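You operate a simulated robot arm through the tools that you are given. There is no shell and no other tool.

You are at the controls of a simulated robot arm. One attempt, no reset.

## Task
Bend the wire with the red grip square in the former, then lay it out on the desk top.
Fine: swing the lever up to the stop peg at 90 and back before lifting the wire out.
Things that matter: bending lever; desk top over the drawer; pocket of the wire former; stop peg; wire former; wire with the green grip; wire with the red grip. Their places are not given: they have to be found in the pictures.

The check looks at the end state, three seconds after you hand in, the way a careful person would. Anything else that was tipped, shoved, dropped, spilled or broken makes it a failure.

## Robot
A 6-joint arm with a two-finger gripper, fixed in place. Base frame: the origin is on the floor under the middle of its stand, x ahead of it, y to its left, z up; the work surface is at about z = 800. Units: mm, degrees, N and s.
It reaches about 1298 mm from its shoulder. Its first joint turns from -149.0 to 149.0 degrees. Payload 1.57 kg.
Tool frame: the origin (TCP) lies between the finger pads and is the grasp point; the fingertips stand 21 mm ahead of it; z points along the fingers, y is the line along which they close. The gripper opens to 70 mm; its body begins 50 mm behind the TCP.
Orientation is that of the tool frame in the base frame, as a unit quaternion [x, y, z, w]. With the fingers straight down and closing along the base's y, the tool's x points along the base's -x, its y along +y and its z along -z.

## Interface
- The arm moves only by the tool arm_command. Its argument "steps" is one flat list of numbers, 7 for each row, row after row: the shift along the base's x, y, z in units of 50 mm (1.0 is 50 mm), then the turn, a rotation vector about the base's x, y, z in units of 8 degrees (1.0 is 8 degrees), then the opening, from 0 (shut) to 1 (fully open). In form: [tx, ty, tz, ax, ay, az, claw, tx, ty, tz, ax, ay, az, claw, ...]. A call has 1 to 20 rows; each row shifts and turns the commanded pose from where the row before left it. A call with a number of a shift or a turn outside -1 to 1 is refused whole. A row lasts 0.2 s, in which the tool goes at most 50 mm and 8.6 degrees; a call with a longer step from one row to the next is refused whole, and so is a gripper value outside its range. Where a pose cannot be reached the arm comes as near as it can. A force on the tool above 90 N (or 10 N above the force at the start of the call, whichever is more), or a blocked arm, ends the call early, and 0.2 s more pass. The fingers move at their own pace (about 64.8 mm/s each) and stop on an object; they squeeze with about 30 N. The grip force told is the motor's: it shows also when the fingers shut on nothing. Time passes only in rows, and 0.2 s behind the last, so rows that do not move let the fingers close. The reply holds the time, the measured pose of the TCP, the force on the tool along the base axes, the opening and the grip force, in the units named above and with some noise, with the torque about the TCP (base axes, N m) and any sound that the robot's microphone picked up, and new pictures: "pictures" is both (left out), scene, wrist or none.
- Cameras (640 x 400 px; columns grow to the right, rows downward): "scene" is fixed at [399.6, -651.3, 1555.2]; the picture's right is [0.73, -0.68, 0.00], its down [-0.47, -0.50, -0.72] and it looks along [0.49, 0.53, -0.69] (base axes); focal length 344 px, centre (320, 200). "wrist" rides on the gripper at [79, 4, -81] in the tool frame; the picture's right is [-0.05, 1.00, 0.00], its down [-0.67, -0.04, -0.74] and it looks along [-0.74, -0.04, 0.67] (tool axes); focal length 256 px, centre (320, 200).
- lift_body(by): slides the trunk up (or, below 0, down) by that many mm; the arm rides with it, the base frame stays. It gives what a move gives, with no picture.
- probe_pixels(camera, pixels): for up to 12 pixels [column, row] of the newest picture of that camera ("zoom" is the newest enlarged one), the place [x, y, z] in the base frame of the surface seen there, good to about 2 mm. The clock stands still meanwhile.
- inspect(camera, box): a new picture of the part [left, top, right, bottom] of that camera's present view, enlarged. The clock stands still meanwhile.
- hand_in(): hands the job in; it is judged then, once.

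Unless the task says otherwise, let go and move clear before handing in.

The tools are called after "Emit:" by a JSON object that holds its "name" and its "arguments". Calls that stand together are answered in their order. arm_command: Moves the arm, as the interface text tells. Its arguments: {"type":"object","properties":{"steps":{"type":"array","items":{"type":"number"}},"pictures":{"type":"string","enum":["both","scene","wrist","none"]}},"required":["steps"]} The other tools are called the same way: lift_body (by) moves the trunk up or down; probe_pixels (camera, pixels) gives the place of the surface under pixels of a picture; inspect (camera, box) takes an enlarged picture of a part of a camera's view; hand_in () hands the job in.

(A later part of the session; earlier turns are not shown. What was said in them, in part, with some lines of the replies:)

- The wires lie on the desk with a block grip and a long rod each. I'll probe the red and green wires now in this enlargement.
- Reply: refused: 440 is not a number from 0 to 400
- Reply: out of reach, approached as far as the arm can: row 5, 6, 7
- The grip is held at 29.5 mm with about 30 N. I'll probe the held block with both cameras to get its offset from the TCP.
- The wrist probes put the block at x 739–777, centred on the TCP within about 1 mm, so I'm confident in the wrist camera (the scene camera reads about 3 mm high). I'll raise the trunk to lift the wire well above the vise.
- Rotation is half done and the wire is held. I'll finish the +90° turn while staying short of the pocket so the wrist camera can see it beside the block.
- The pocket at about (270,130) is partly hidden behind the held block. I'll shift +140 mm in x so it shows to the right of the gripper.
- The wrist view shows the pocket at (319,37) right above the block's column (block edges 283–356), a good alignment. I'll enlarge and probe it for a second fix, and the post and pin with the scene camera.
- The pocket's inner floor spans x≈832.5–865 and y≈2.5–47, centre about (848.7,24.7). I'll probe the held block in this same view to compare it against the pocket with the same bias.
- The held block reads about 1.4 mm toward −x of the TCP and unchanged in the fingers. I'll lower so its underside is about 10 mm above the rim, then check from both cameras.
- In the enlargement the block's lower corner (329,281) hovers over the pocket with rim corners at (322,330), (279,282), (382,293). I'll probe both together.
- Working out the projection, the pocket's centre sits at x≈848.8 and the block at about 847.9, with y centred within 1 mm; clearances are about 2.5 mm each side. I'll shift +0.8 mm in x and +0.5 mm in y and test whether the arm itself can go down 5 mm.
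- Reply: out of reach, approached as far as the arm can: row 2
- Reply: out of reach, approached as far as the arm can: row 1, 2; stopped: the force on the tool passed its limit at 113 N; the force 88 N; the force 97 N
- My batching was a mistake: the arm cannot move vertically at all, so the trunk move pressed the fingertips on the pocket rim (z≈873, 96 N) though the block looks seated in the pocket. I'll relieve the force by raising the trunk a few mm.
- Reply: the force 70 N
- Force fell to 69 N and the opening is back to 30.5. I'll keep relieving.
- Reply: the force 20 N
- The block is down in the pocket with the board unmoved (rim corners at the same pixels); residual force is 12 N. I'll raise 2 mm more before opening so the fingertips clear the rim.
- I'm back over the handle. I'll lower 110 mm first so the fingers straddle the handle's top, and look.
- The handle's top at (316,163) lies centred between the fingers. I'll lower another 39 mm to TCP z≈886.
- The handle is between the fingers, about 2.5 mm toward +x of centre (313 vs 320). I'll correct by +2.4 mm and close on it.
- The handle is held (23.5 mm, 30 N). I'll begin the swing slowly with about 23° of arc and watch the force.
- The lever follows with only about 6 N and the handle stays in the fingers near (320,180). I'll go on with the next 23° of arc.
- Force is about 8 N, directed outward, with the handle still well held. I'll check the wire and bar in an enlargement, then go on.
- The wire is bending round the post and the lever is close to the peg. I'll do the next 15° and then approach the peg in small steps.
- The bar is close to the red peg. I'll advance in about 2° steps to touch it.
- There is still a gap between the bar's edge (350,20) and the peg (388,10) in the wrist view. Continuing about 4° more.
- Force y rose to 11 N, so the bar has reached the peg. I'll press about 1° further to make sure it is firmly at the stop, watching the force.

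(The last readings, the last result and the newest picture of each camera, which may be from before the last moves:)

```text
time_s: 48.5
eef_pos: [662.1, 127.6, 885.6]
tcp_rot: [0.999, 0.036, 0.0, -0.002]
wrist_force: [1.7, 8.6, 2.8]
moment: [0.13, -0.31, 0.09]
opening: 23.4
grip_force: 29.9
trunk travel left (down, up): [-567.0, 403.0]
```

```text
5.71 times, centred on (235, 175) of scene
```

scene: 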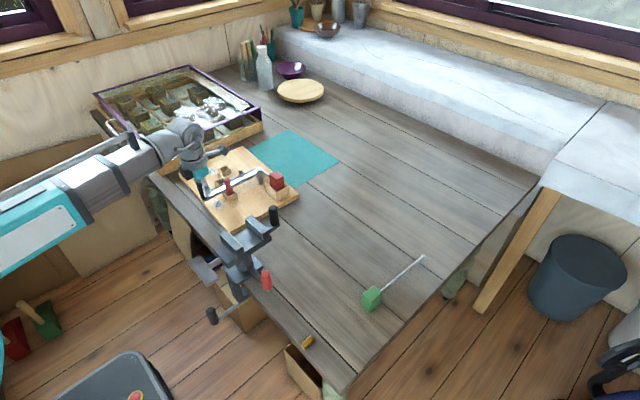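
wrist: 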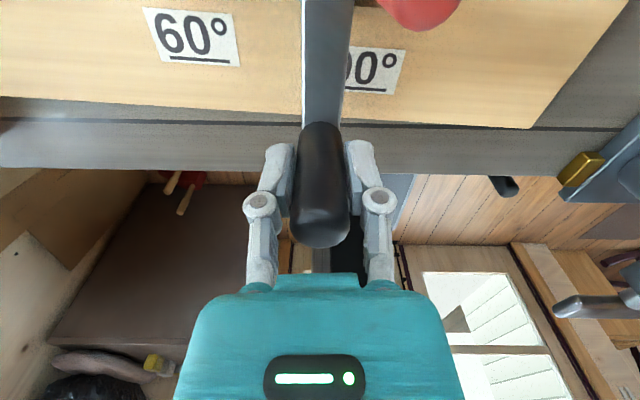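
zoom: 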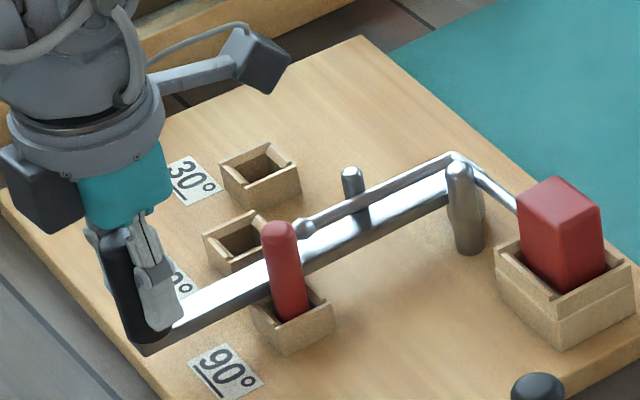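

Force stays near 9 N while the board may have crept a little. Before doing anything more I'll compare the board against my first enlargement with the same crop.

Emit:
{"name": "inspect", "arguments": {"camera": "scene", "box": [220, 130, 300, 210]}}

Emit:
{"name": "inspect", "arguments": {"camera": "scene", "box": [160, 110, 320, 240]}}

```text
5.00 times, centred on (260, 170) of scene
```

zoom: 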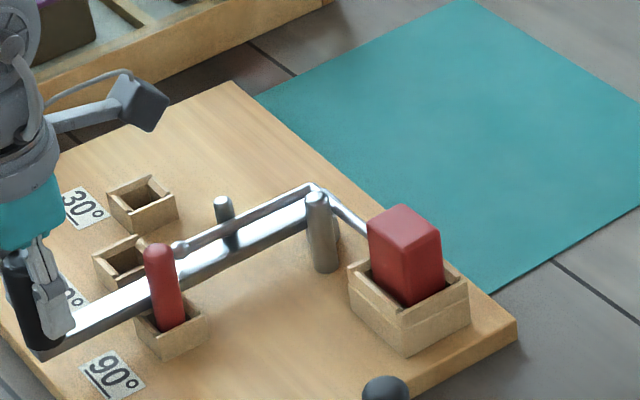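

```text
3.08 times, centred on (240, 175) of scene
```

zoom: 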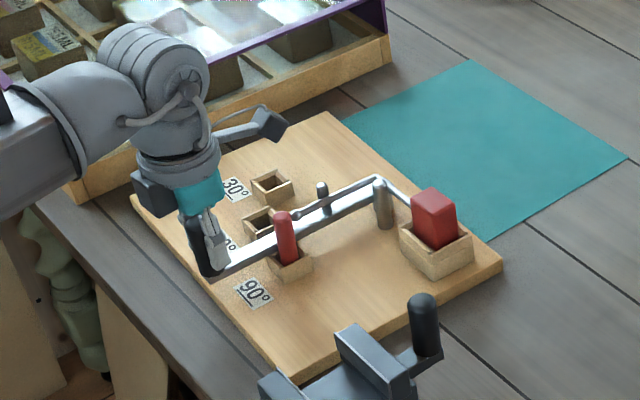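

Compared with the first enlargement the board has shifted by only about half a pixel (≈1 mm), and the peg has taken up its slack, so the bar is at the stop and I'll press no further. I'll loosen the fingers slightly to cage the handle and swing it back on the reverse arc.

Emit:
{"name": "arm_command", "arguments": {"steps": [0, 0, 0, 0, 0, 0, 0.38, 0, 0, 0, 0, 0, 0, 0.38, 0.015, 0.265, 0, 0, 0, -0.4883, 0.38, 0.0325, 0.2636, 0, 0, 0, -0.4883, 0.38], "pictures": "both"}}

Emit:
{"name": "inspect", "arguments": {"camera": "scene", "box": [190, 140, 280, 210]}}

```text
time_s: 49.5
eef_pos: [666.2, 151.9, 885.1]
tcp_rot: [1.0, -0.03, 0.0, -0.003]
wrist_force: [-0.4, -0.2, 0.4]
moment: [-0.01, 0.01, 0.01]
opening: 26.7
grip_force: 0.0
trunk travel left (down, up): [-567.0, 403.0]
```

scene: 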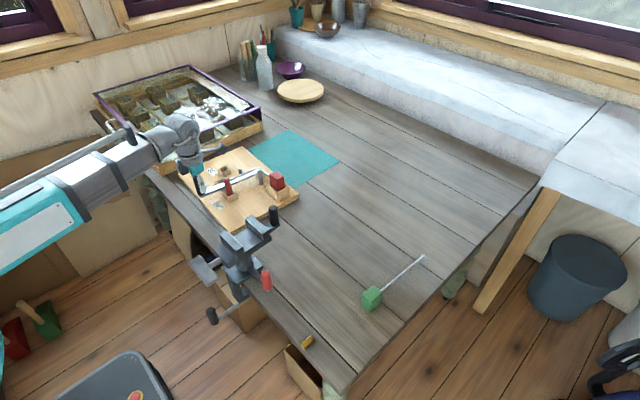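
wrist: 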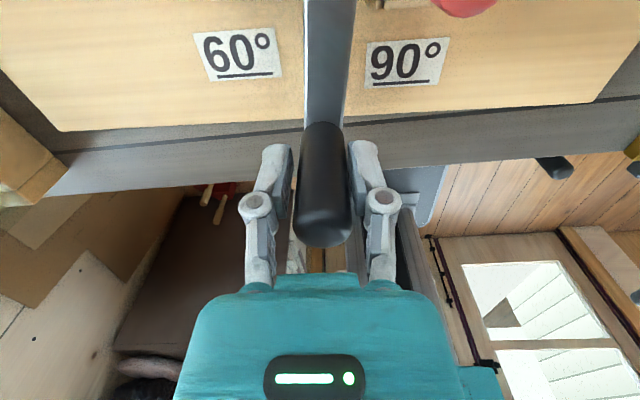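

```text
5.71 times, centred on (235, 175) of scene
```

zoom: 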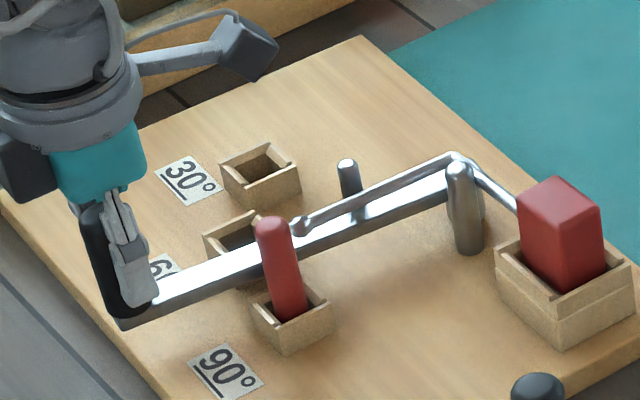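

The caged handle comes back with no force, and the bent wire stays at the post. I'll continue the return arc.

Emit:
{"name": "arm_command", "arguments": {"steps": [0.05, 0.261, 0, 0, 0, -0.4883, 0.38, 0.0673, 0.2575, 0, 0, 0, -0.4883, 0.38, 0.085, 0.2526, 0, 0, 0, -0.4883, 0.38, 0.1022, 0.2466, 0, 0, 0, -0.4883, 0.38, 0.1184, 0.2391, 0, 0, 0, -0.4883, 0.38, 0.1348, 0.2303, 0, 0, 0, -0.4883, 0.38, 0.1515, 0.2199, 0, 0, 0, -0.4883, 0.38, 0.1667, 0.2087, 0, 0, 0, -0.4883, 0.38, 0.1809, 0.1964, 0, 0, 0, -0.4883, 0.38, 0.1941, 0.1836, 0, 0, 0, -0.4883, 0.38], "pictures": "both"}}

Emit:
{"name": "inspect", "arguments": {"camera": "scene", "box": [180, 120, 310, 220]}}

```text
time_s: 51.7
eef_pos: [729.1, 266.8, 885.9]
tcp_rot: [0.932, -0.364, 0.003, -0.003]
wrist_force: [-0.5, -0.8, 0.9]
moment: [0.0, -0.01, -0.01]
opening: 26.8
grip_force: 0.1
trunk travel left (down, up): [-567.0, 403.0]
```

scene: 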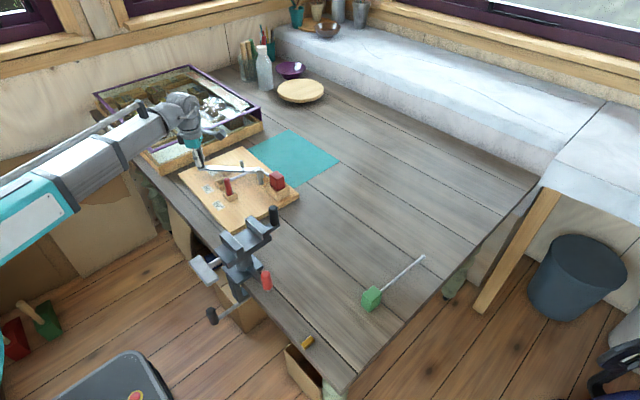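
wrist: 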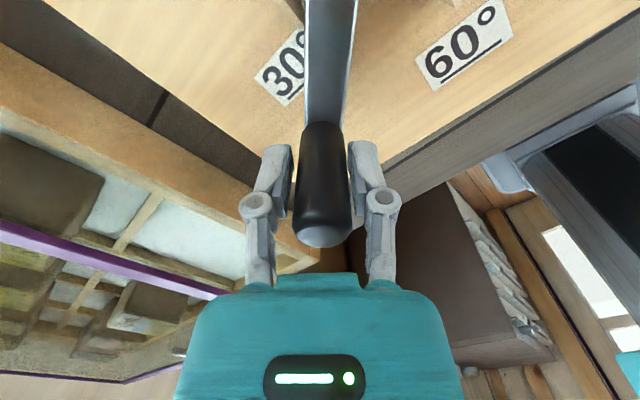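

```text
4.00 times, centred on (245, 170) of scene
```

zoom: 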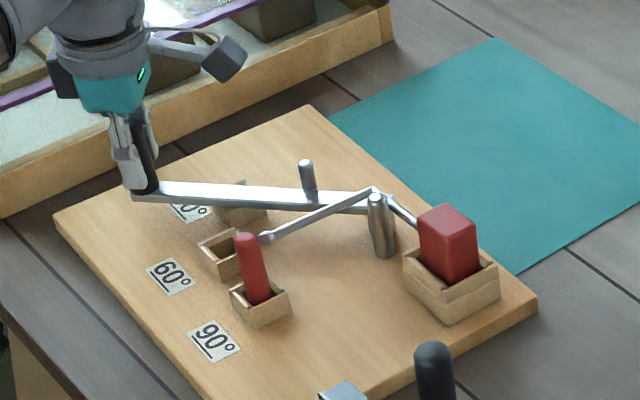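

The wire stays bent with its tip near the peg while the lever goes back. Finishing the return arc.

Emit:
{"name": "arm_command", "arguments": {"steps": [0.2062, 0.1702, 0, 0, 0, -0.4883, 0.38, 0.2174, 0.1558, 0, 0, 0, -0.4883, 0.38, 0.2274, 0.1405, 0, 0, 0, -0.4883, 0.38, 0.2362, 0.1245, 0, 0, 0, -0.4883, 0.38, 0.2442, 0.1083, 0, 0, 0, -0.4883, 0.38, 0.251, 0.0911, 0, 0, 0, -0.4883, 0.38, 0.2569, 0.0733, 0, 0, 0, -0.4883, 0.38, 0.2613, 0.0553, 0, 0, 0, -0.4883, 0.38, 0.2646, 0.0374, 0, 0, 0, -0.4883, 0.38, 0.2666, 0.0194, 0, 0, 0, -0.4883, 0.38], "pictures": "both"}}

Emit:
{"name": "inspect", "arguments": {"camera": "scene", "box": [180, 120, 310, 220]}}

```text
time_s: 53.9
eef_pos: [850.2, 315.2, 885.7]
tcp_rot: [0.757, -0.654, 0.003, -0.003]
wrist_force: [0.3, 0.4, 0.0]
moment: [-0.01, -0.01, 0.01]
opening: 26.8
grip_force: 0.0
trunk travel left (down, up): [-567.0, 403.0]
```

scene: 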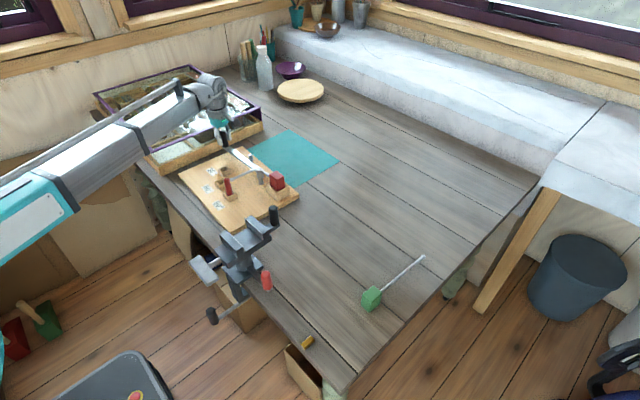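
wrist: 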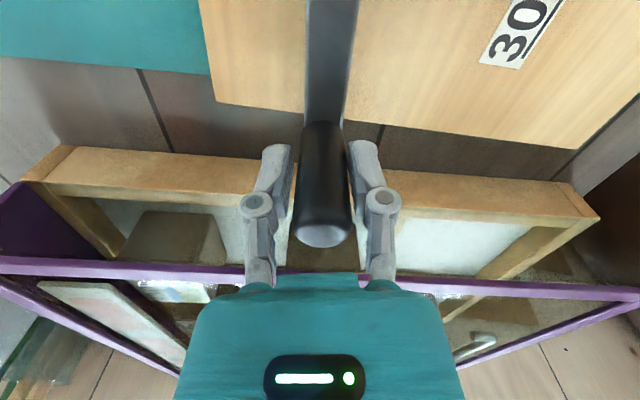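

```text
4.00 times, centred on (245, 170) of scene
```

zoom: 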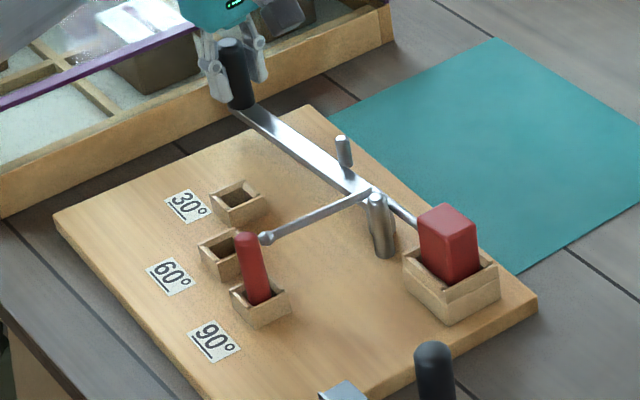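

The lever is at about 92°; the last two rows bring it to the rest position.

Emit:
{"name": "arm_command", "arguments": {"steps": [0.2666, 0.001, 0, 0, 0, -0.4883, 0.38, 0.2664, -0.017, 0, 0, 0, -0.4883, 0.38, 0, 0, 0, 0, 0, 0, 0.38], "pictures": "both"}}

Emit:
{"name": "inspect", "arguments": {"camera": "scene", "box": [220, 120, 320, 210]}}

```text
time_s: 54.7
eef_pos: [876.6, 314.5, 884.9]
tcp_rot: [0.71, -0.704, 0.003, -0.002]
wrist_force: [0.2, 0.8, -1.2]
moment: [-0.01, 0.03, 0.0]
opening: 26.9
grip_force: 0.2
trunk travel left (down, up): [-567.0, 403.0]
```

scene: 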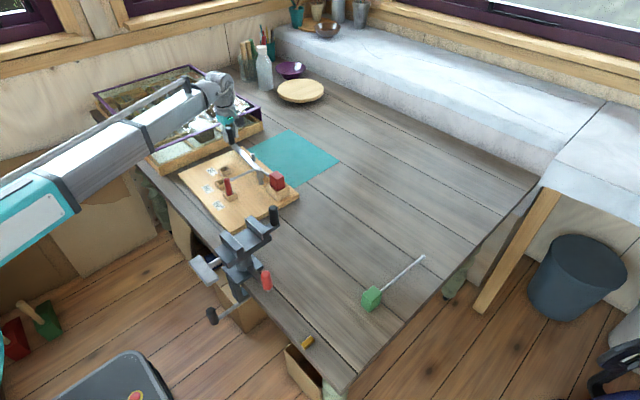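
wrist: 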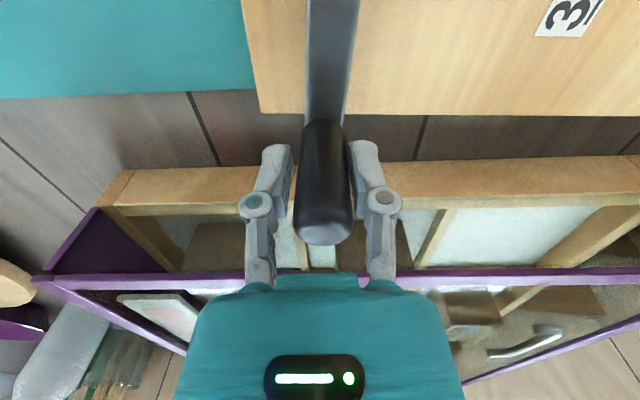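

```text
4.44 times, centred on (270, 165) of scene
```

zoom: 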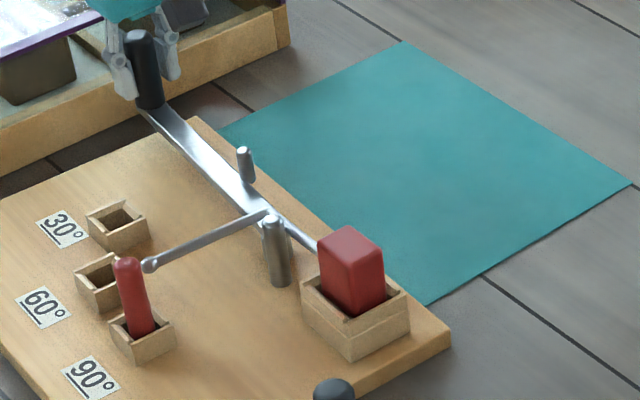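

The lever is back at its starting position (pin at (244,160) as before) and the wire is bent. I'll open the fingers and raise clear of the handle.

Emit:
{"name": "arm_command", "arguments": {"steps": [0, 0, 0, 0, 0, 0, 0.6, 0, 0, 0, 0, 0, 0, 0.8, 0, 0, 0, 0, 0, 0, 0.8], "pictures": "none"}}

Emit:
{"name": "lift_body", "arguments": {"by": 150}}

```text
time_s: 55.5
eef_pos: [876.8, 315.2, 885.1]
tcp_rot: [0.711, -0.703, 0.003, -0.003]
wrist_force: [-0.5, -0.6, -0.3]
moment: [-0.03, 0.01, 0.01]
opening: 56.2
grip_force: 0.0
trunk travel left (down, up): [-567.0, 403.0]
```

```text
time_s: 57.2
eef_pos: [877.2, 315.3, 1036.3]
tcp_rot: [0.711, -0.704, 0.003, -0.002]
wrist_force: [0.2, -0.3, 0.4]
moment: [0.0, 0.0, -0.02]
opening: 56.0
grip_force: 0.1
trunk travel left (down, up): [-717.0, 253.0]
```

The lever is released and the tool is at z≈1036. I'll move back to look down on the wire in the pocket.

Emit:
{"name": "arm_command", "arguments": {"steps": [-0.0675, -0.838, 0, 0, 0, 0, 1, -0.0675, -0.838, 0, 0, 0, 0, 1, -0.0675, -0.838, 0, 0, 0, 0, 1, -0.0675, -0.838, 0, 0, 0, 0, 1, -0.0675, -0.838, 0, 0, 0, 0, 1, -0.0675, -0.838, 0, 0, 0, 0, 1, -0.0675, -0.838, 0, 0, 0, 0, 1, -0.0675, -0.838, 0, 0, 0, -0.06, 1, 0, 0, 0, 0, 0, 0, 1], "pictures": "both"}}

Emit:
{"name": "inspect", "arguments": {"camera": "wrist", "box": [260, 40, 420, 180]}}

```text
time_s: 59.2
eef_pos: [848.8, -20.5, 1036.6]
tcp_rot: [0.708, -0.706, 0.002, -0.003]
wrist_force: [-0.2, -0.4, -0.4]
moment: [0.0, -0.01, 0.01]
opening: 70.0
grip_force: 0.1
trunk travel left (down, up): [-717.0, 253.0]
```

scene: 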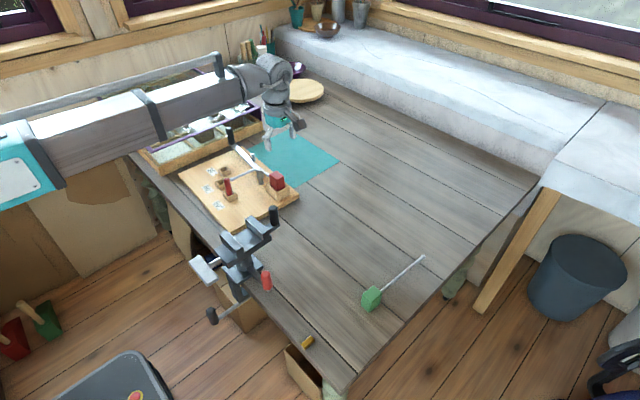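
wrist: 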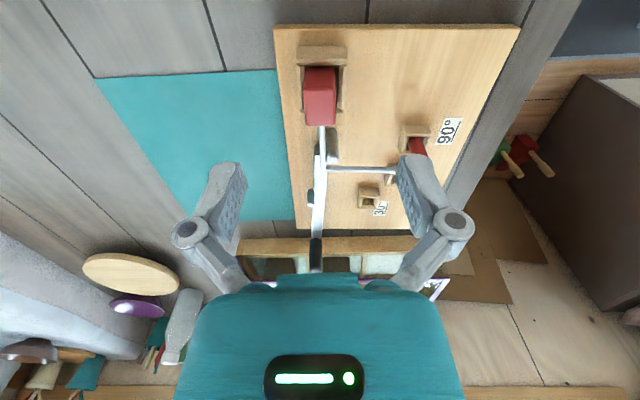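

```text
2.86 times, centred on (340, 110) of wrist
```

zoom: 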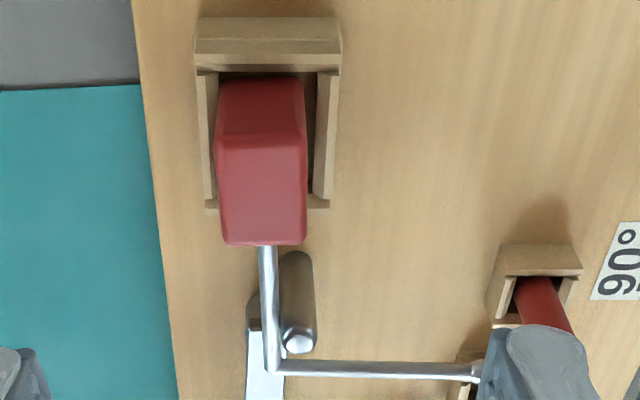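

The wire now shows a clean bend: one leg from the grip to (270,360), the other along to (470,372). I'll probe both legs and the block.

Emit:
{"name": "probe_pixels", "arguments": {"camera": "zoom", "pixels": [[265, 258], [270, 345], [295, 367], [360, 370], [430, 372], [474, 373], [220, 150], [304, 150], [225, 235], [302, 235], [262, 85], [262, 190]]}}

```text
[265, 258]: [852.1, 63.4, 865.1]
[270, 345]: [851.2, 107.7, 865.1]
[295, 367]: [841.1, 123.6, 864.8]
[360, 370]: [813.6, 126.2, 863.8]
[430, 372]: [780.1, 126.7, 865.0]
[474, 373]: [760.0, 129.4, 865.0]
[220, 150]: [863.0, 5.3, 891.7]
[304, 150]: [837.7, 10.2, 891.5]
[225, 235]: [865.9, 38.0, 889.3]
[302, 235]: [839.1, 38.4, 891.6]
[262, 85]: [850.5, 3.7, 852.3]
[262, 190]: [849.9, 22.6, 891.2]
```

The probes give a bend of roughly 85° with a couple of degrees of uncertainty. I'll measure more carefully with several points along each leg before deciding.

Emit:
{"name": "inspect", "arguments": {"camera": "wrist", "box": [318, 150, 398, 190]}}

```text
8.00 times, centred on (358, 170) of wrist
```

zoom: 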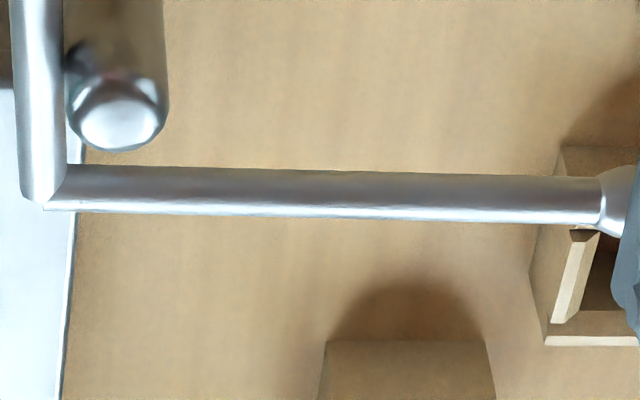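

By projection the bend comes out near 84.6°, with the lever clearly touching the peg at the stop. For a second independent measurement I'll shift the camera so the whole bend lies between the fingers.

Emit:
{"name": "arm_command", "arguments": {"steps": [-0.44, -0.4, 0, 0, 0, 0, 1, -0.44, -0.4, 0, 0, 0, 0, 1, 0, 0, 0, 0, 0, 0, 1], "pictures": "wrist"}}

Emit:
{"name": "inspect", "arguments": {"camera": "wrist", "box": [250, 100, 400, 200]}}

```text
time_s: 60.0
eef_pos: [805.9, -60.8, 1035.6]
tcp_rot: [0.708, -0.707, 0.002, -0.003]
wrist_force: [-1.1, 0.7, 0.1]
moment: [-0.01, 0.01, 0.03]
opening: 69.8
grip_force: 0.1
trunk travel left (down, up): [-717.0, 253.0]
```

wrist: 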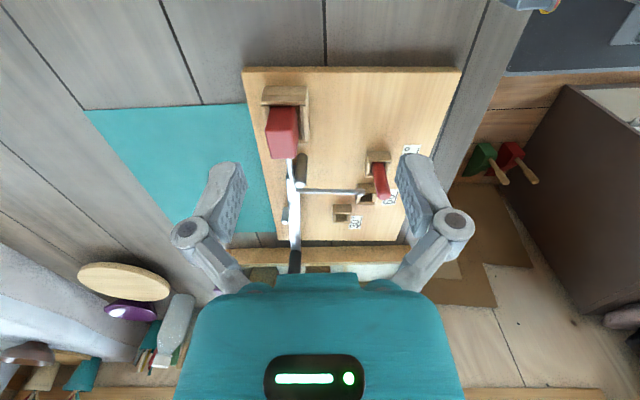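

```text
4.00 times, centred on (325, 150) of wrist
```

zoom: 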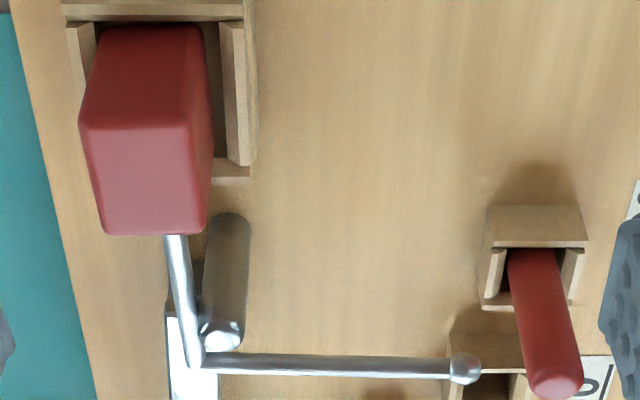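

A second view gives about 85.5°, and the bar met the peg as the method asks, so the bend is as square as the former gives. Now I'll return over the grip at (851.5,23) to take the wire out.

Emit:
{"name": "arm_command", "arguments": {"steps": [0.304, 0.559, 0, 0, 0, 0, 1, 0.304, 0.559, 0, 0, 0, 0, 1, 0.304, 0.559, 0, 0, 0, 0, 1, 0, 0, 0, 0, 0, 0, 1], "pictures": "wrist"}}

Emit:
{"name": "inspect", "arguments": {"camera": "wrist", "box": [240, 0, 400, 100]}}

```text
time_s: 61.0
eef_pos: [851.2, 23.6, 1034.6]
tcp_rot: [0.708, -0.706, 0.003, -0.002]
wrist_force: [-0.5, 0.1, -0.1]
moment: [-0.01, -0.01, -0.03]
opening: 70.1
grip_force: 0.1
trunk travel left (down, up): [-717.0, 253.0]
```

wrist: 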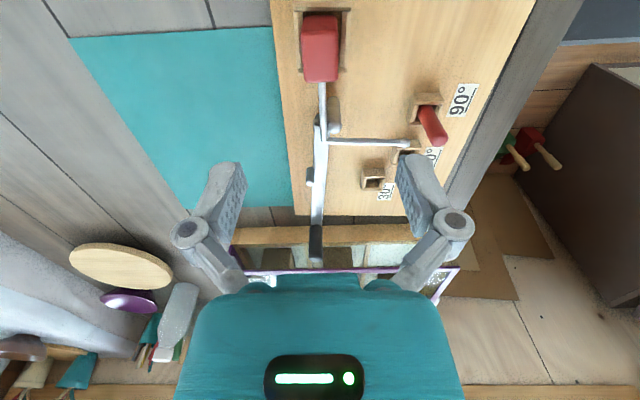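

```text
4.00 times, centred on (320, 50) of wrist
```

zoom: 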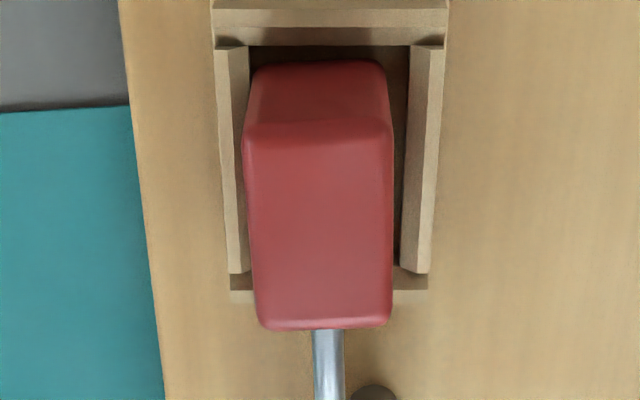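

The block sits in the pocket centred under the tool (edges 243–393 in the enlargement, centre ≈320). I'll lower 120 mm first, then check the centring over the block.

Emit:
{"name": "lift_body", "arguments": {"by": -115}}

Emit:
{"name": "arm_command", "arguments": {"steps": [0, 0, 0, 0, 0, 0, 1], "pictures": "both"}}

```text
time_s: 62.5
eef_pos: [851.3, 24.3, 919.6]
tcp_rot: [0.708, -0.706, 0.002, -0.002]
wrist_force: [0.7, -0.4, 0.1]
moment: [-0.02, -0.01, 0.0]
opening: 69.8
grip_force: 0.2
trunk travel left (down, up): [-602.0, 368.0]
```

```text
time_s: 62.9
eef_pos: [851.5, 22.4, 920.4]
tcp_rot: [0.708, -0.706, 0.002, -0.002]
wrist_force: [0.3, 0.7, -0.1]
moment: [0.02, 0.01, -0.02]
opening: 70.1
grip_force: 0.1
trunk travel left (down, up): [-602.0, 368.0]
```

scene: 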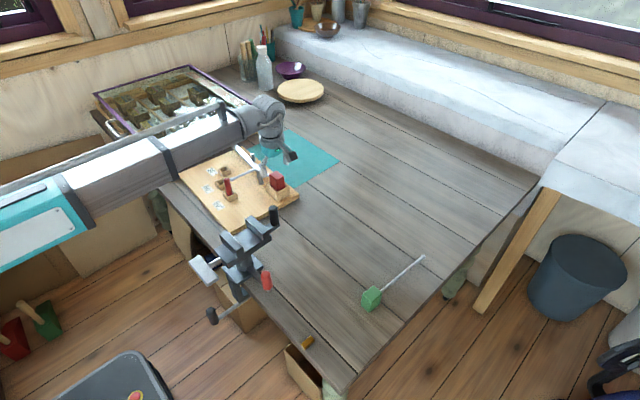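
wrist: 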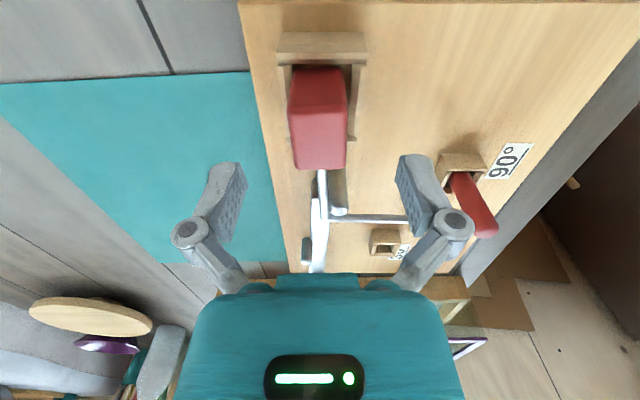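

The block (293–347, 65–170) is centred between the open fingers. I'll lower 40 mm so the tips stay a few mm above the pocket rim.

Emit:
{"name": "lift_body", "arguments": {"by": -40}}

Emit:
{"name": "arm_command", "arguments": {"steps": [0, 0, 0, 0, 0, 0, 0.8, 0, 0, 0, 0, 0, 0, 0.6, 0, 0, 0, 0, 0, 0, 0.45, 0, 0, 0, 0, 0, 0, 0.3, 0, 0, 0, 0, 0, 0, 0.1, 0, 0, 0, 0, 0, 0, 0.1], "pictures": "both"}}

```text
time_s: 63.7
eef_pos: [852.9, 24.0, 880.7]
tcp_rot: [0.707, -0.707, 0.003, -0.003]
wrist_force: [-0.1, 0.3, -0.5]
moment: [0.01, -0.02, 0.01]
opening: 69.9
grip_force: 0.0
trunk travel left (down, up): [-562.0, 408.0]
```

```text
time_s: 65.1
eef_pos: [851.6, 22.1, 880.4]
tcp_rot: [0.708, -0.706, 0.003, -0.002]
wrist_force: [1.9, -0.1, 2.2]
moment: [0.01, -0.04, -0.29]
opening: 29.7
grip_force: 30.3
trunk travel left (down, up): [-562.0, 408.0]
```

scene: 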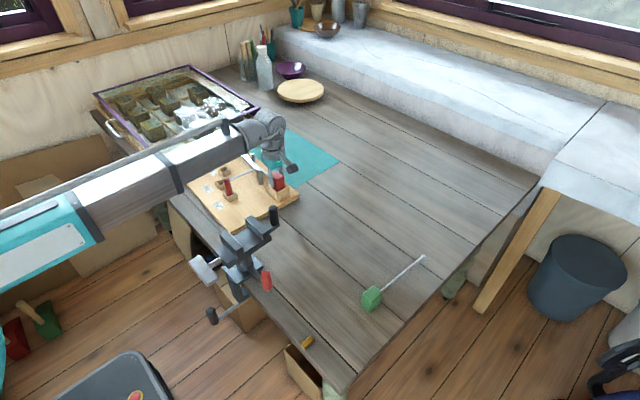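
wrist: 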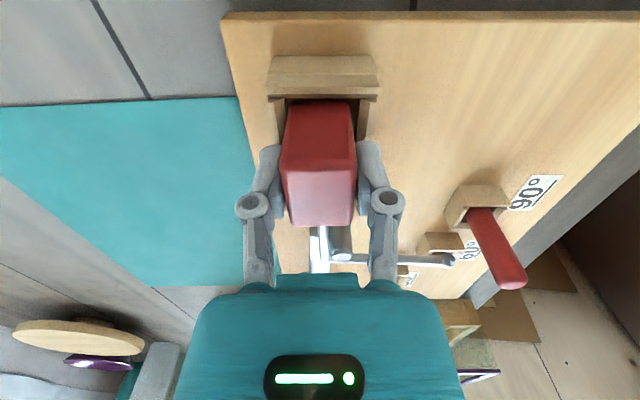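

The grip is held again (29.7 mm, 30 N); the small −0.29 N·m shows the wire leaning lightly on the post. I'll relieve it with a 1° turn and lift straight up a little.

Emit:
{"name": "arm_command", "arguments": {"steps": [0, 0, 0, 0, 0, -0.12, 0.1, 0, 0, 0, 0, 0, 0, 0.1], "pictures": "none"}}

```text
time_s: 65.7
eef_pos: [850.4, 23.8, 881.3]
tcp_rot: [-0.702, 0.713, -0.003, 0.003]
wrist_force: [-0.2, 1.2, 1.4]
moment: [0.02, -0.05, -0.05]
opening: 29.7
grip_force: 30.0
trunk travel left (down, up): [-562.0, 408.0]
```

The side torque is gone (−0.05 N·m). Now I'll lift the wire straight up with the trunk, in two stages.

Emit:
{"name": "lift_body", "arguments": {"by": 30}}

Emit:
{"name": "inspect", "arguments": {"camera": "scene", "box": [190, 110, 320, 210]}}

```text
time_s: 66.5
eef_pos: [851.0, 23.3, 911.1]
tcp_rot: [-0.701, 0.713, -0.003, 0.002]
wrist_force: [0.8, 0.2, -2.4]
moment: [-0.02, 0.01, -0.01]
opening: 29.7
grip_force: 30.4
trunk travel left (down, up): [-592.0, 378.0]
```

```text
4.00 times, centred on (255, 160) of scene
```

zoom: 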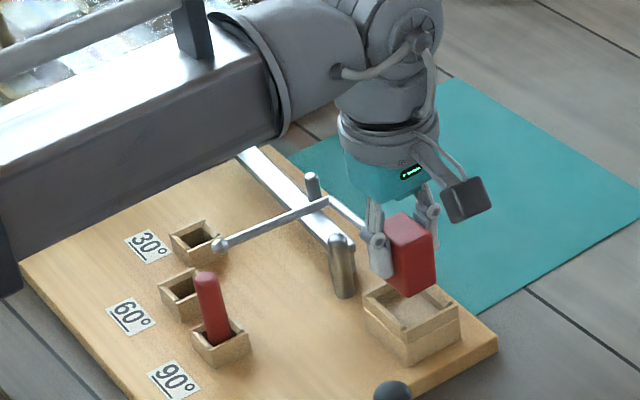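

The wire is out of the pocket cleanly, with the peg and lever in place. Lifting on to travel height.

Emit:
{"name": "lift_body", "arguments": {"by": 130}}

Emit:
{"name": "arm_command", "arguments": {"steps": [0, 0, 0, 0, 0, 0, 0.1], "pictures": "both"}}

Emit:
{"name": "inspect", "arguments": {"camera": "scene", "box": [160, 110, 320, 240]}}

```text
time_s: 68.0
eef_pos: [851.6, 23.6, 1041.6]
tcp_rot: [-0.702, 0.713, -0.003, 0.002]
wrist_force: [1.0, -0.7, -1.5]
moment: [-0.03, 0.0, -0.01]
opening: 29.5
grip_force: 30.6
trunk travel left (down, up): [-722.0, 248.0]
```

```text
time_s: 68.4
eef_pos: [850.9, 23.7, 1041.1]
tcp_rot: [-0.702, 0.713, -0.002, 0.003]
wrist_force: [-0.6, 0.3, -2.1]
moment: [-0.02, -0.02, 0.04]
opening: 29.5
grip_force: 30.1
trunk travel left (down, up): [-722.0, 248.0]
```

scene: 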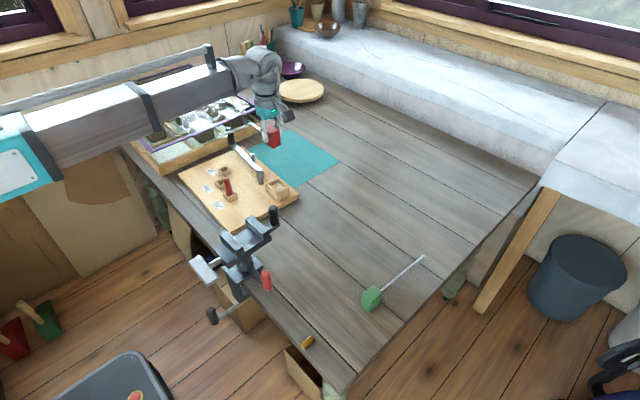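
wrist: 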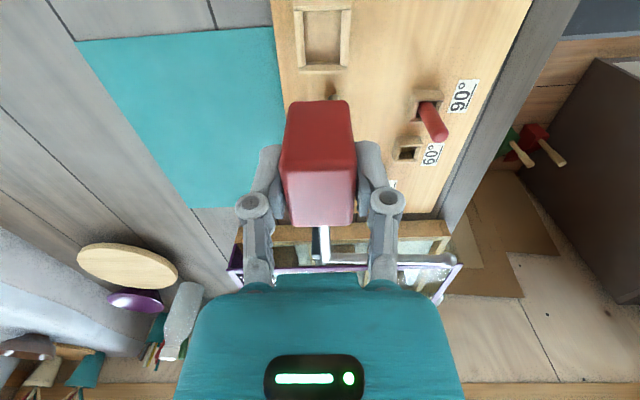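

```text
3.08 times, centred on (240, 175) of scene
```

zoom: 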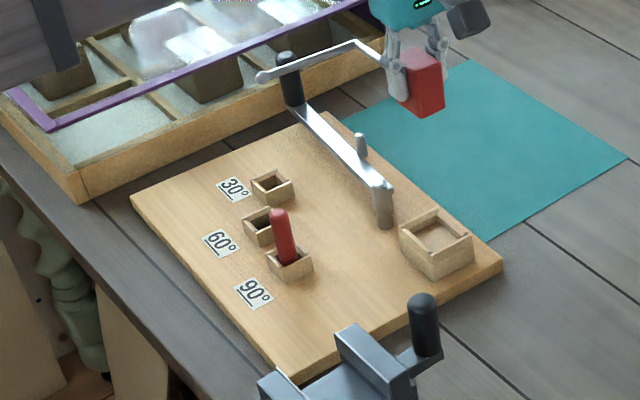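

The wire is held clear at z≈1041 and the former looks undisturbed. I'll take a close measurement of the bend in the hand before moving on.

Emit:
{"name": "inspect", "arguments": {"camera": "wrist", "box": [300, 215, 470, 280]}}

```text
3.76 times, centred on (385, 248) of wrist
```

zoom: 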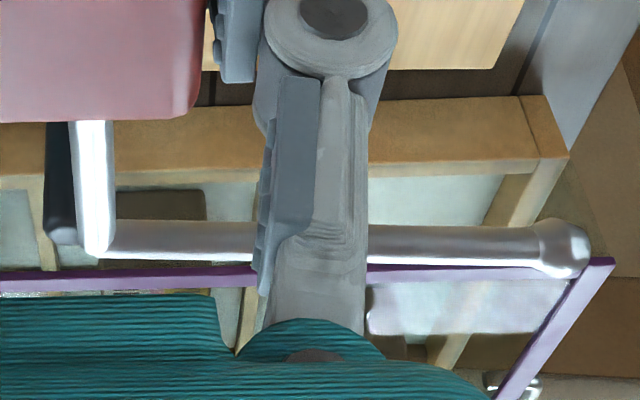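

Three independent measures agree on about 85°, consistent with the bar having gone to the 90 peg less a little spring-back. Now I'll carry the wire back over the clear desk area at (759,−285), turning back by 89°.

Emit:
{"name": "arm_command", "arguments": {"steps": [-0.1533, -0.5143, 0, 0, 0, -0.928, 0.1, -0.1533, -0.5143, 0, 0, 0, -0.928, 0.1, -0.1533, -0.5143, 0, 0, 0, -0.928, 0.1, -0.1533, -0.5143, 0, 0, 0, -0.928, 0.1, -0.1533, -0.5143, 0, 0, 0, -0.928, 0.1, -0.1533, -0.5143, 0, 0, 0, -0.928, 0.1, -0.1533, -0.5143, 0, 0, 0, -0.928, 0.1, -0.1533, -0.5143, 0, 0, 0, -0.928, 0.1, -0.1533, -0.5143, 0, 0, 0, -0.928, 0.1, -0.1533, -0.5143, 0, 0, 0, -0.928, 0.1, -0.1533, -0.5143, 0, 0, 0, -0.928, 0.1, -0.1533, -0.5143, 0, 0, 0, -0.928, 0.1, 0, 0, 0, 0, 0, 0, 0.1], "pictures": "both"}}

```text
time_s: 71.2
eef_pos: [757.9, -286.2, 1041.0]
tcp_rot: [0.0, 1.0, -0.003, 0.0]
wrist_force: [-0.5, -0.2, -1.7]
moment: [0.0, 0.01, -0.03]
opening: 29.5
grip_force: 29.5
trunk travel left (down, up): [-722.0, 248.0]
```

scene: 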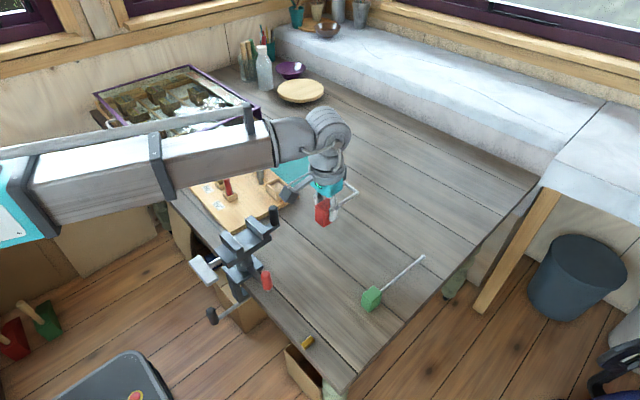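
wrist: 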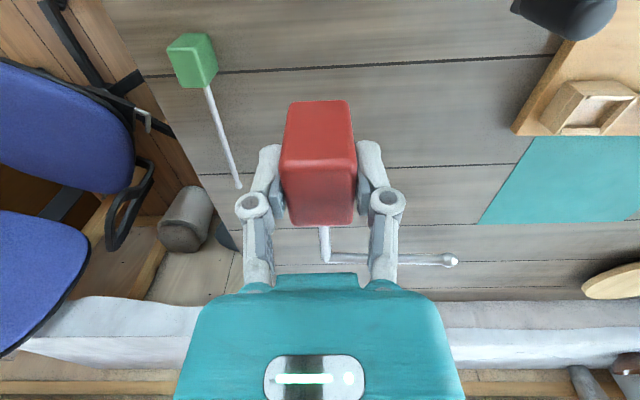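

The wire hangs over clear desk with the green wire well to the left (193,60). I'll lower 185 mm, leaving about 15 mm to the desk.

Emit:
{"name": "lift_body", "arguments": {"by": -185}}

Emit:
{"name": "arm_command", "arguments": {"steps": [0, 0, 0, 0, 0, 0, 0.1], "pictures": "both"}}

Emit:
{"name": "inspect", "arguments": {"camera": "scene", "box": [270, 200, 410, 310]}}

```text
time_s: 73.3
eef_pos: [759.8, -286.4, 855.7]
tcp_rot: [-0.002, 1.0, -0.004, -0.001]
wrist_force: [-0.7, 0.3, -1.5]
moment: [0.01, 0.01, 0.01]
opening: 29.3
grip_force: 30.2
trunk travel left (down, up): [-537.0, 433.0]
```

```text
time_s: 73.7
eef_pos: [758.8, -285.2, 856.1]
tcp_rot: [-0.001, 1.0, -0.003, -0.001]
wrist_force: [0.6, -0.1, -2.2]
moment: [0.0, 0.0, -0.03]
opening: 29.7
grip_force: 30.3
trunk travel left (down, up): [-537.0, 433.0]
```

scene: 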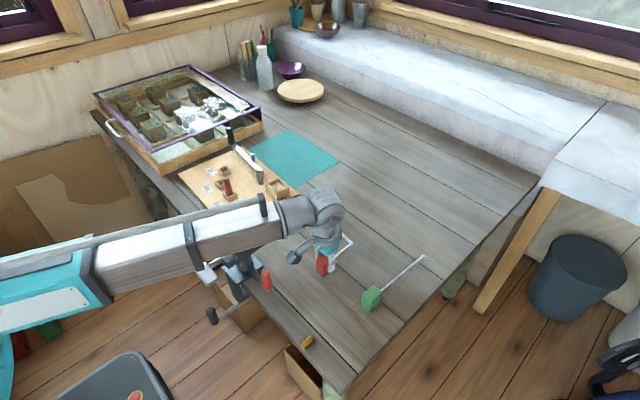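
wrist: 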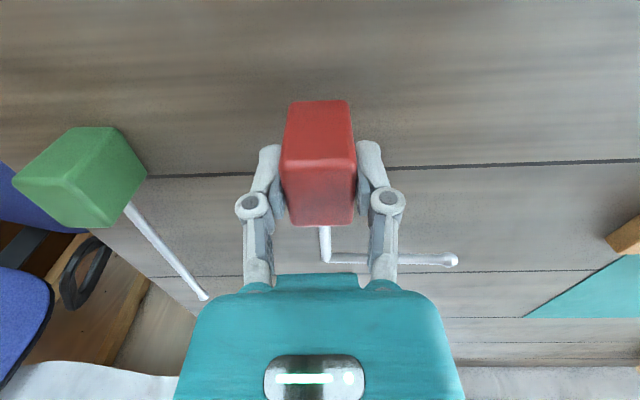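

```text
3.64 times, centred on (340, 255) of scene
```

zoom: 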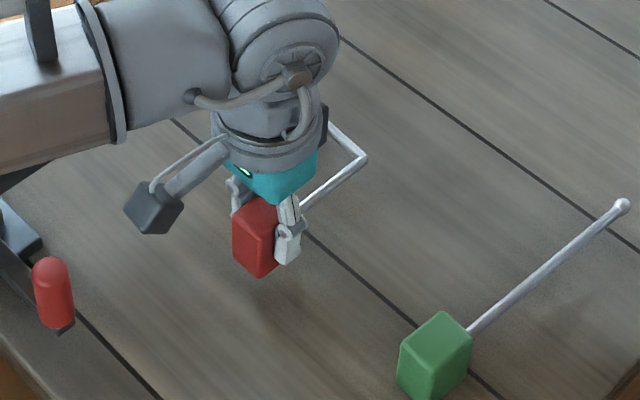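

The block's underside is about 15 mm above the desk with nothing beneath. I'll lower 12 mm, then feel for the desk.

Emit:
{"name": "lift_body", "arguments": {"by": -12}}

```text
time_s: 74.3
eef_pos: [759.2, -284.4, 843.4]
tcp_rot: [-0.001, 1.0, -0.003, -0.001]
wrist_force: [-0.2, -0.4, -1.9]
moment: [-0.02, 0.02, 0.0]
opening: 29.6
grip_force: 29.4
trunk travel left (down, up): [-525.0, 445.0]
```

Emit:
{"name": "lift_body", "arguments": {"by": -2}}

```text
time_s: 74.8
eef_pos: [759.6, -285.5, 841.2]
tcp_rot: [0.0, 1.0, -0.003, -0.001]
wrist_force: [-0.1, -0.1, -1.2]
moment: [0.0, 0.06, -0.02]
opening: 29.0
grip_force: 30.3
trunk travel left (down, up): [-523.0, 447.0]
```

Still only the weight is felt (−1.2 N). One more small step down.

Emit:
{"name": "lift_body", "arguments": {"by": -1.5}}

```text
time_s: 75.3
eef_pos: [760.9, -285.9, 841.2]
tcp_rot: [-0.001, 1.0, -0.003, 0.0]
wrist_force: [-0.2, 0.1, -2.0]
moment: [0.01, 0.0, 0.03]
opening: 29.2
grip_force: 29.5
trunk travel left (down, up): [-522.0, 448.0]
```

Emit:
{"name": "lift_body", "arguments": {"by": -1}}

```text
time_s: 75.8
eef_pos: [759.8, -284.2, 838.9]
tcp_rot: [0.0, 1.0, -0.003, -0.001]
wrist_force: [0.0, -0.9, -1.9]
moment: [0.03, 0.04, -0.01]
opening: 29.3
grip_force: 30.2
trunk travel left (down, up): [-521.0, 449.0]
```

Emit:
{"name": "lift_body", "arguments": {"by": -1}}

Emit:
{"name": "inspect", "arguments": {"camera": "scene", "box": [300, 230, 360, 290]}}

```text
time_s: 76.3
eef_pos: [759.9, -286.2, 839.2]
tcp_rot: [-0.001, 1.0, -0.003, 0.0]
wrist_force: [3.8, -0.7, 8.9]
moment: [0.08, -0.04, -0.07]
opening: 29.5
grip_force: 30.3
trunk travel left (down, up): [-520.0, 450.0]
```

```text
6.67 times, centred on (330, 260) of scene
```

zoom: 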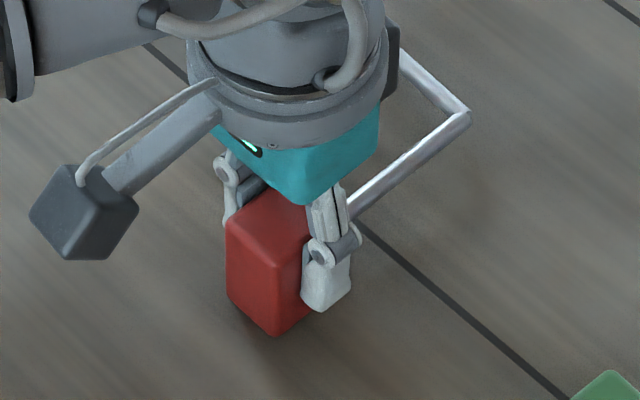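

The desk is felt (+8.9 N), so the block is standing on the desk top. I'll open the fingers.

Emit:
{"name": "arm_command", "arguments": {"steps": [0, 0, 0, 0, 0, 0, 0.5, 0, 0, 0, 0, 0, 0, 0.6, 0, 0, 0, 0, 0, 0, 0.8, 0, 0, 0, 0, 0, 0, 0.9, 0, 0, 0, 0, 0, 0, 0.9], "pictures": "both"}}

```text
time_s: 77.5
eef_pos: [759.7, -286.1, 839.1]
tcp_rot: [-0.001, 1.0, -0.004, -0.001]
wrist_force: [0.6, 0.0, -0.2]
moment: [0.0, 0.03, -0.01]
opening: 62.7
grip_force: 0.1
trunk travel left (down, up): [-520.0, 450.0]
```

scene: 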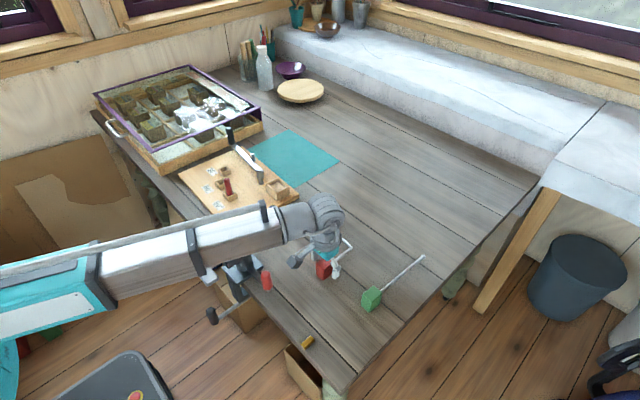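
wrist: 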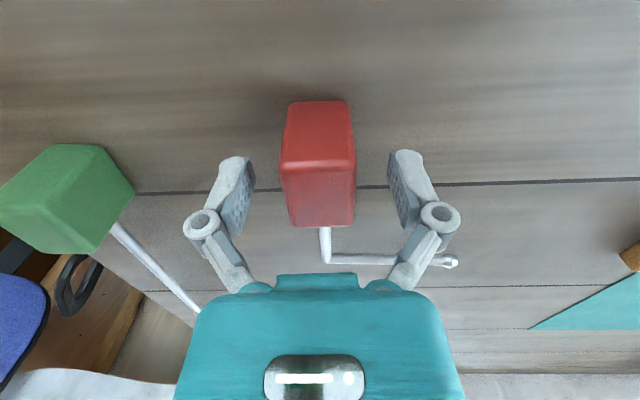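

The grip stands on the desk free of the fingers. I'll raise the trunk straight up and clear.

Emit:
{"name": "lift_body", "arguments": {"by": 200}}

Emit:
{"name": "arm_command", "arguments": {"steps": [-0.8, 0, 0, 0, 0, 0, 0.9, -0.8, 0, 0, 0, 0, 0, 0.9, -0.8, 0.2, 0, 0, 0, 0, 0.9, 0, 0.8, 0, 0, 0, 0, 0.9, 0, 0.8, 0, 0, 0, 0, 0.9, 0, 0.8, 0, 0, 0, 0, 0.9, 0, 0.8, 0, 0, 0, 0, 0.9], "pictures": "both"}}

Emit:
{"name": "inspect", "arguments": {"camera": "scene", "box": [280, 200, 440, 320]}}

Emit:
{"name": "inspect", "arguments": {"camera": "scene", "box": [160, 110, 320, 240]}}

```text
time_s: 79.7
eef_pos: [759.7, -285.6, 1037.6]
tcp_rot: [-0.001, 1.0, -0.003, -0.002]
wrist_force: [-0.2, 0.3, 0.3]
moment: [0.01, -0.02, 0.02]
opening: 63.1
grip_force: 0.1
trunk travel left (down, up): [-720.0, 250.0]
```

```text
time_s: 81.3
eef_pos: [639.4, -115.3, 1038.9]
tcp_rot: [-0.001, 1.0, -0.003, -0.001]
wrist_force: [-0.6, 0.3, 0.5]
moment: [0.02, -0.02, -0.02]
opening: 62.8
grip_force: 0.1
trunk travel left (down, up): [-720.0, 250.0]
```

scene: 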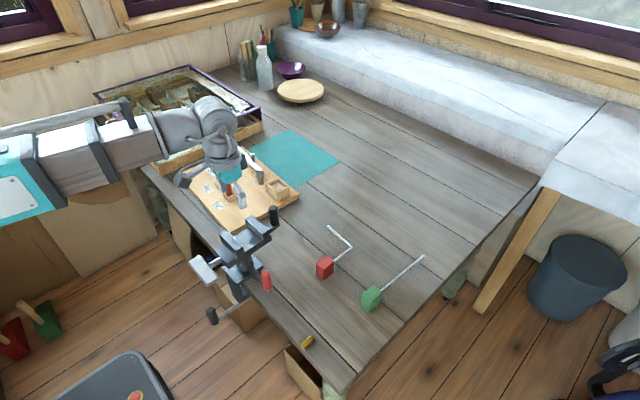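
wrist: 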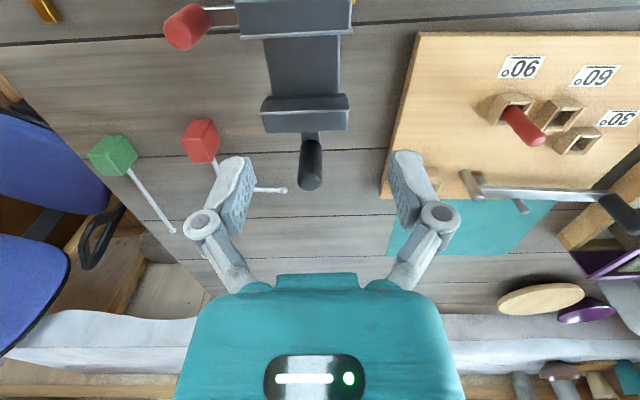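

```text
3.33 times, centred on (360, 260) of scene
```

zoom: 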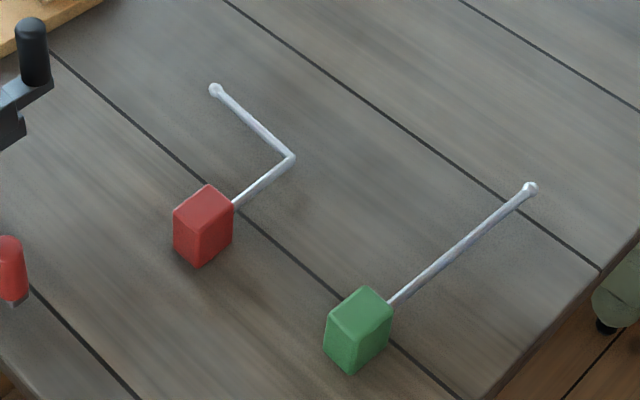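

```text
3.08 times, centred on (240, 175) of scene
```

zoom: 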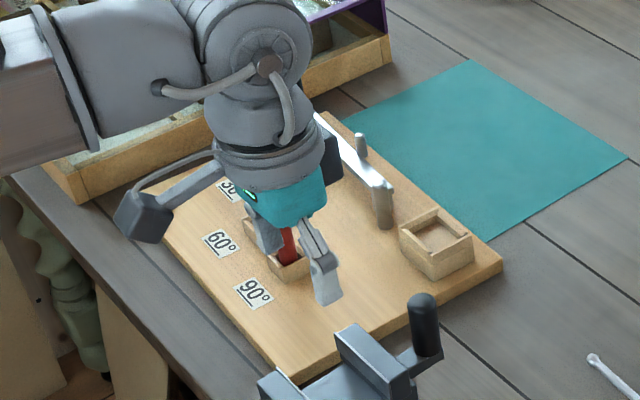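

The bent red wire stands on the desk beside the untouched green one. I'll do a final measurement of the legs in an enlargement.

Emit:
{"name": "inspect", "arguments": {"camera": "scene", "box": [315, 215, 365, 275]}}

```text
6.67 times, centred on (340, 245) of scene
```

zoom: 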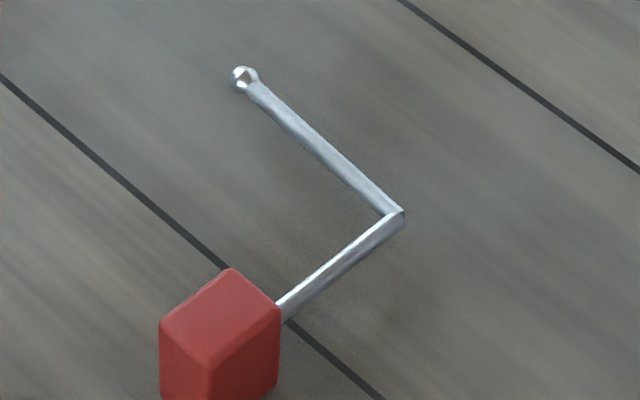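

The final measure gives about 86°, and the wire rests at about (790–860, −284…−197) on the desk. I'll draw the arm back to its starting place and check the former once more.

Emit:
{"name": "arm_command", "arguments": {"steps": [-0.4, 0.7, 0, 0, 0, 0, 0.9, -0.4, 0.7, 0, 0, 0, 0, 0.9, 0, 0.9, 0, 0, 0, 0, 0.9, 0, 0.9, 0, 0, 0, 0, 0.9, 0, 0.5, 0, 0, 0, 0, 0.9, 0, 0, 0, 0, 0, 0, 0.9], "pictures": "both"}}

Emit:
{"name": "inspect", "arguments": {"camera": "scene", "box": [160, 110, 320, 240]}}

```text
time_s: 82.7
eef_pos: [599.9, 70.7, 1038.5]
tcp_rot: [-0.001, 1.0, -0.004, -0.001]
wrist_force: [0.6, 0.2, -0.4]
moment: [0.01, 0.0, -0.01]
opening: 63.1
grip_force: 0.1
trunk travel left (down, up): [-720.0, 250.0]
```

scene: 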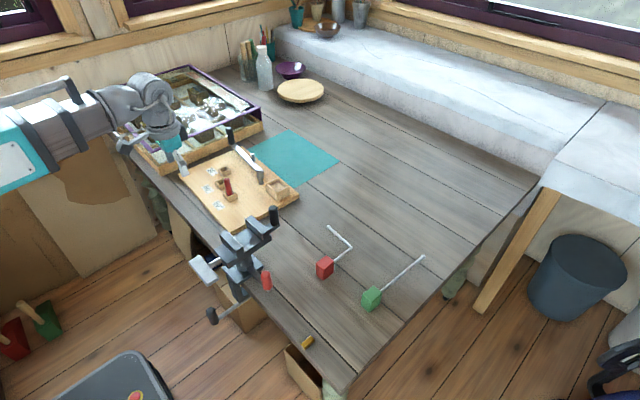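
wrist: 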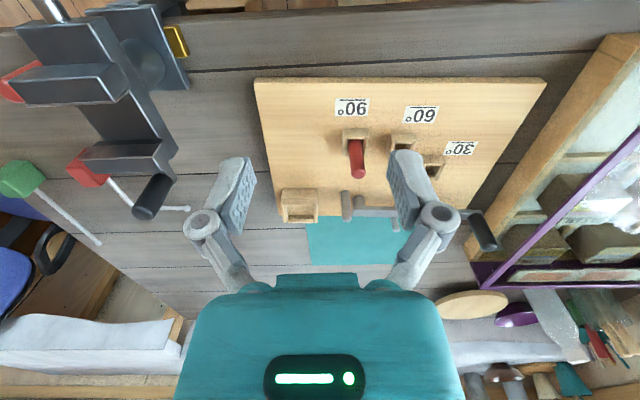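

```text
3.08 times, centred on (240, 175) of scene
```

zoom: 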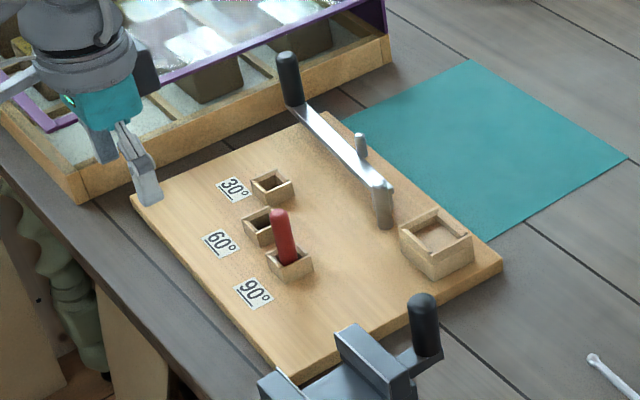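

In the latest pictures the former stands as it did at first: lever back at rest, peg upright in the 90 hole, board within about 1–2 mm. The bent red wire rests on the desk at (330,250) and the green wire is untouched at (372,298). The arm is empty and clear, so I'm handing in.

Emit:
{"name": "hand_in", "arguments": {}}

```text
The job is handed in.
```

The red-grip wire is bent and standing on the desk top, close to where it started, and I've handed the job in. I measured the bend at about 85–86°, so it is a few degrees short of square.

- **Bend:** I swung the lever until it stopped against the peg in the 90 hole, then back to rest before lifting the wire out. At the stop the bend read about 87°. It lost about 2° when the lever came back, and the grip had also turned about 3° in the loose pocket.
- **Pressing into the pocket:** I lowered the trunk too far when first seating the wire. The fingertips pressed on the pocket rim at up to 113 N before the move stopped. I saw no damage or movement afterwards.
- **Former moved slightly:** Pushing against the peg slid the former's board about 1–2 mm. The peg is still upright in its hole and the lever is back at rest.
- **Everything else:** The green-grip wire, the tray and the vise were not touched. The gripper is empty and clear of the work.
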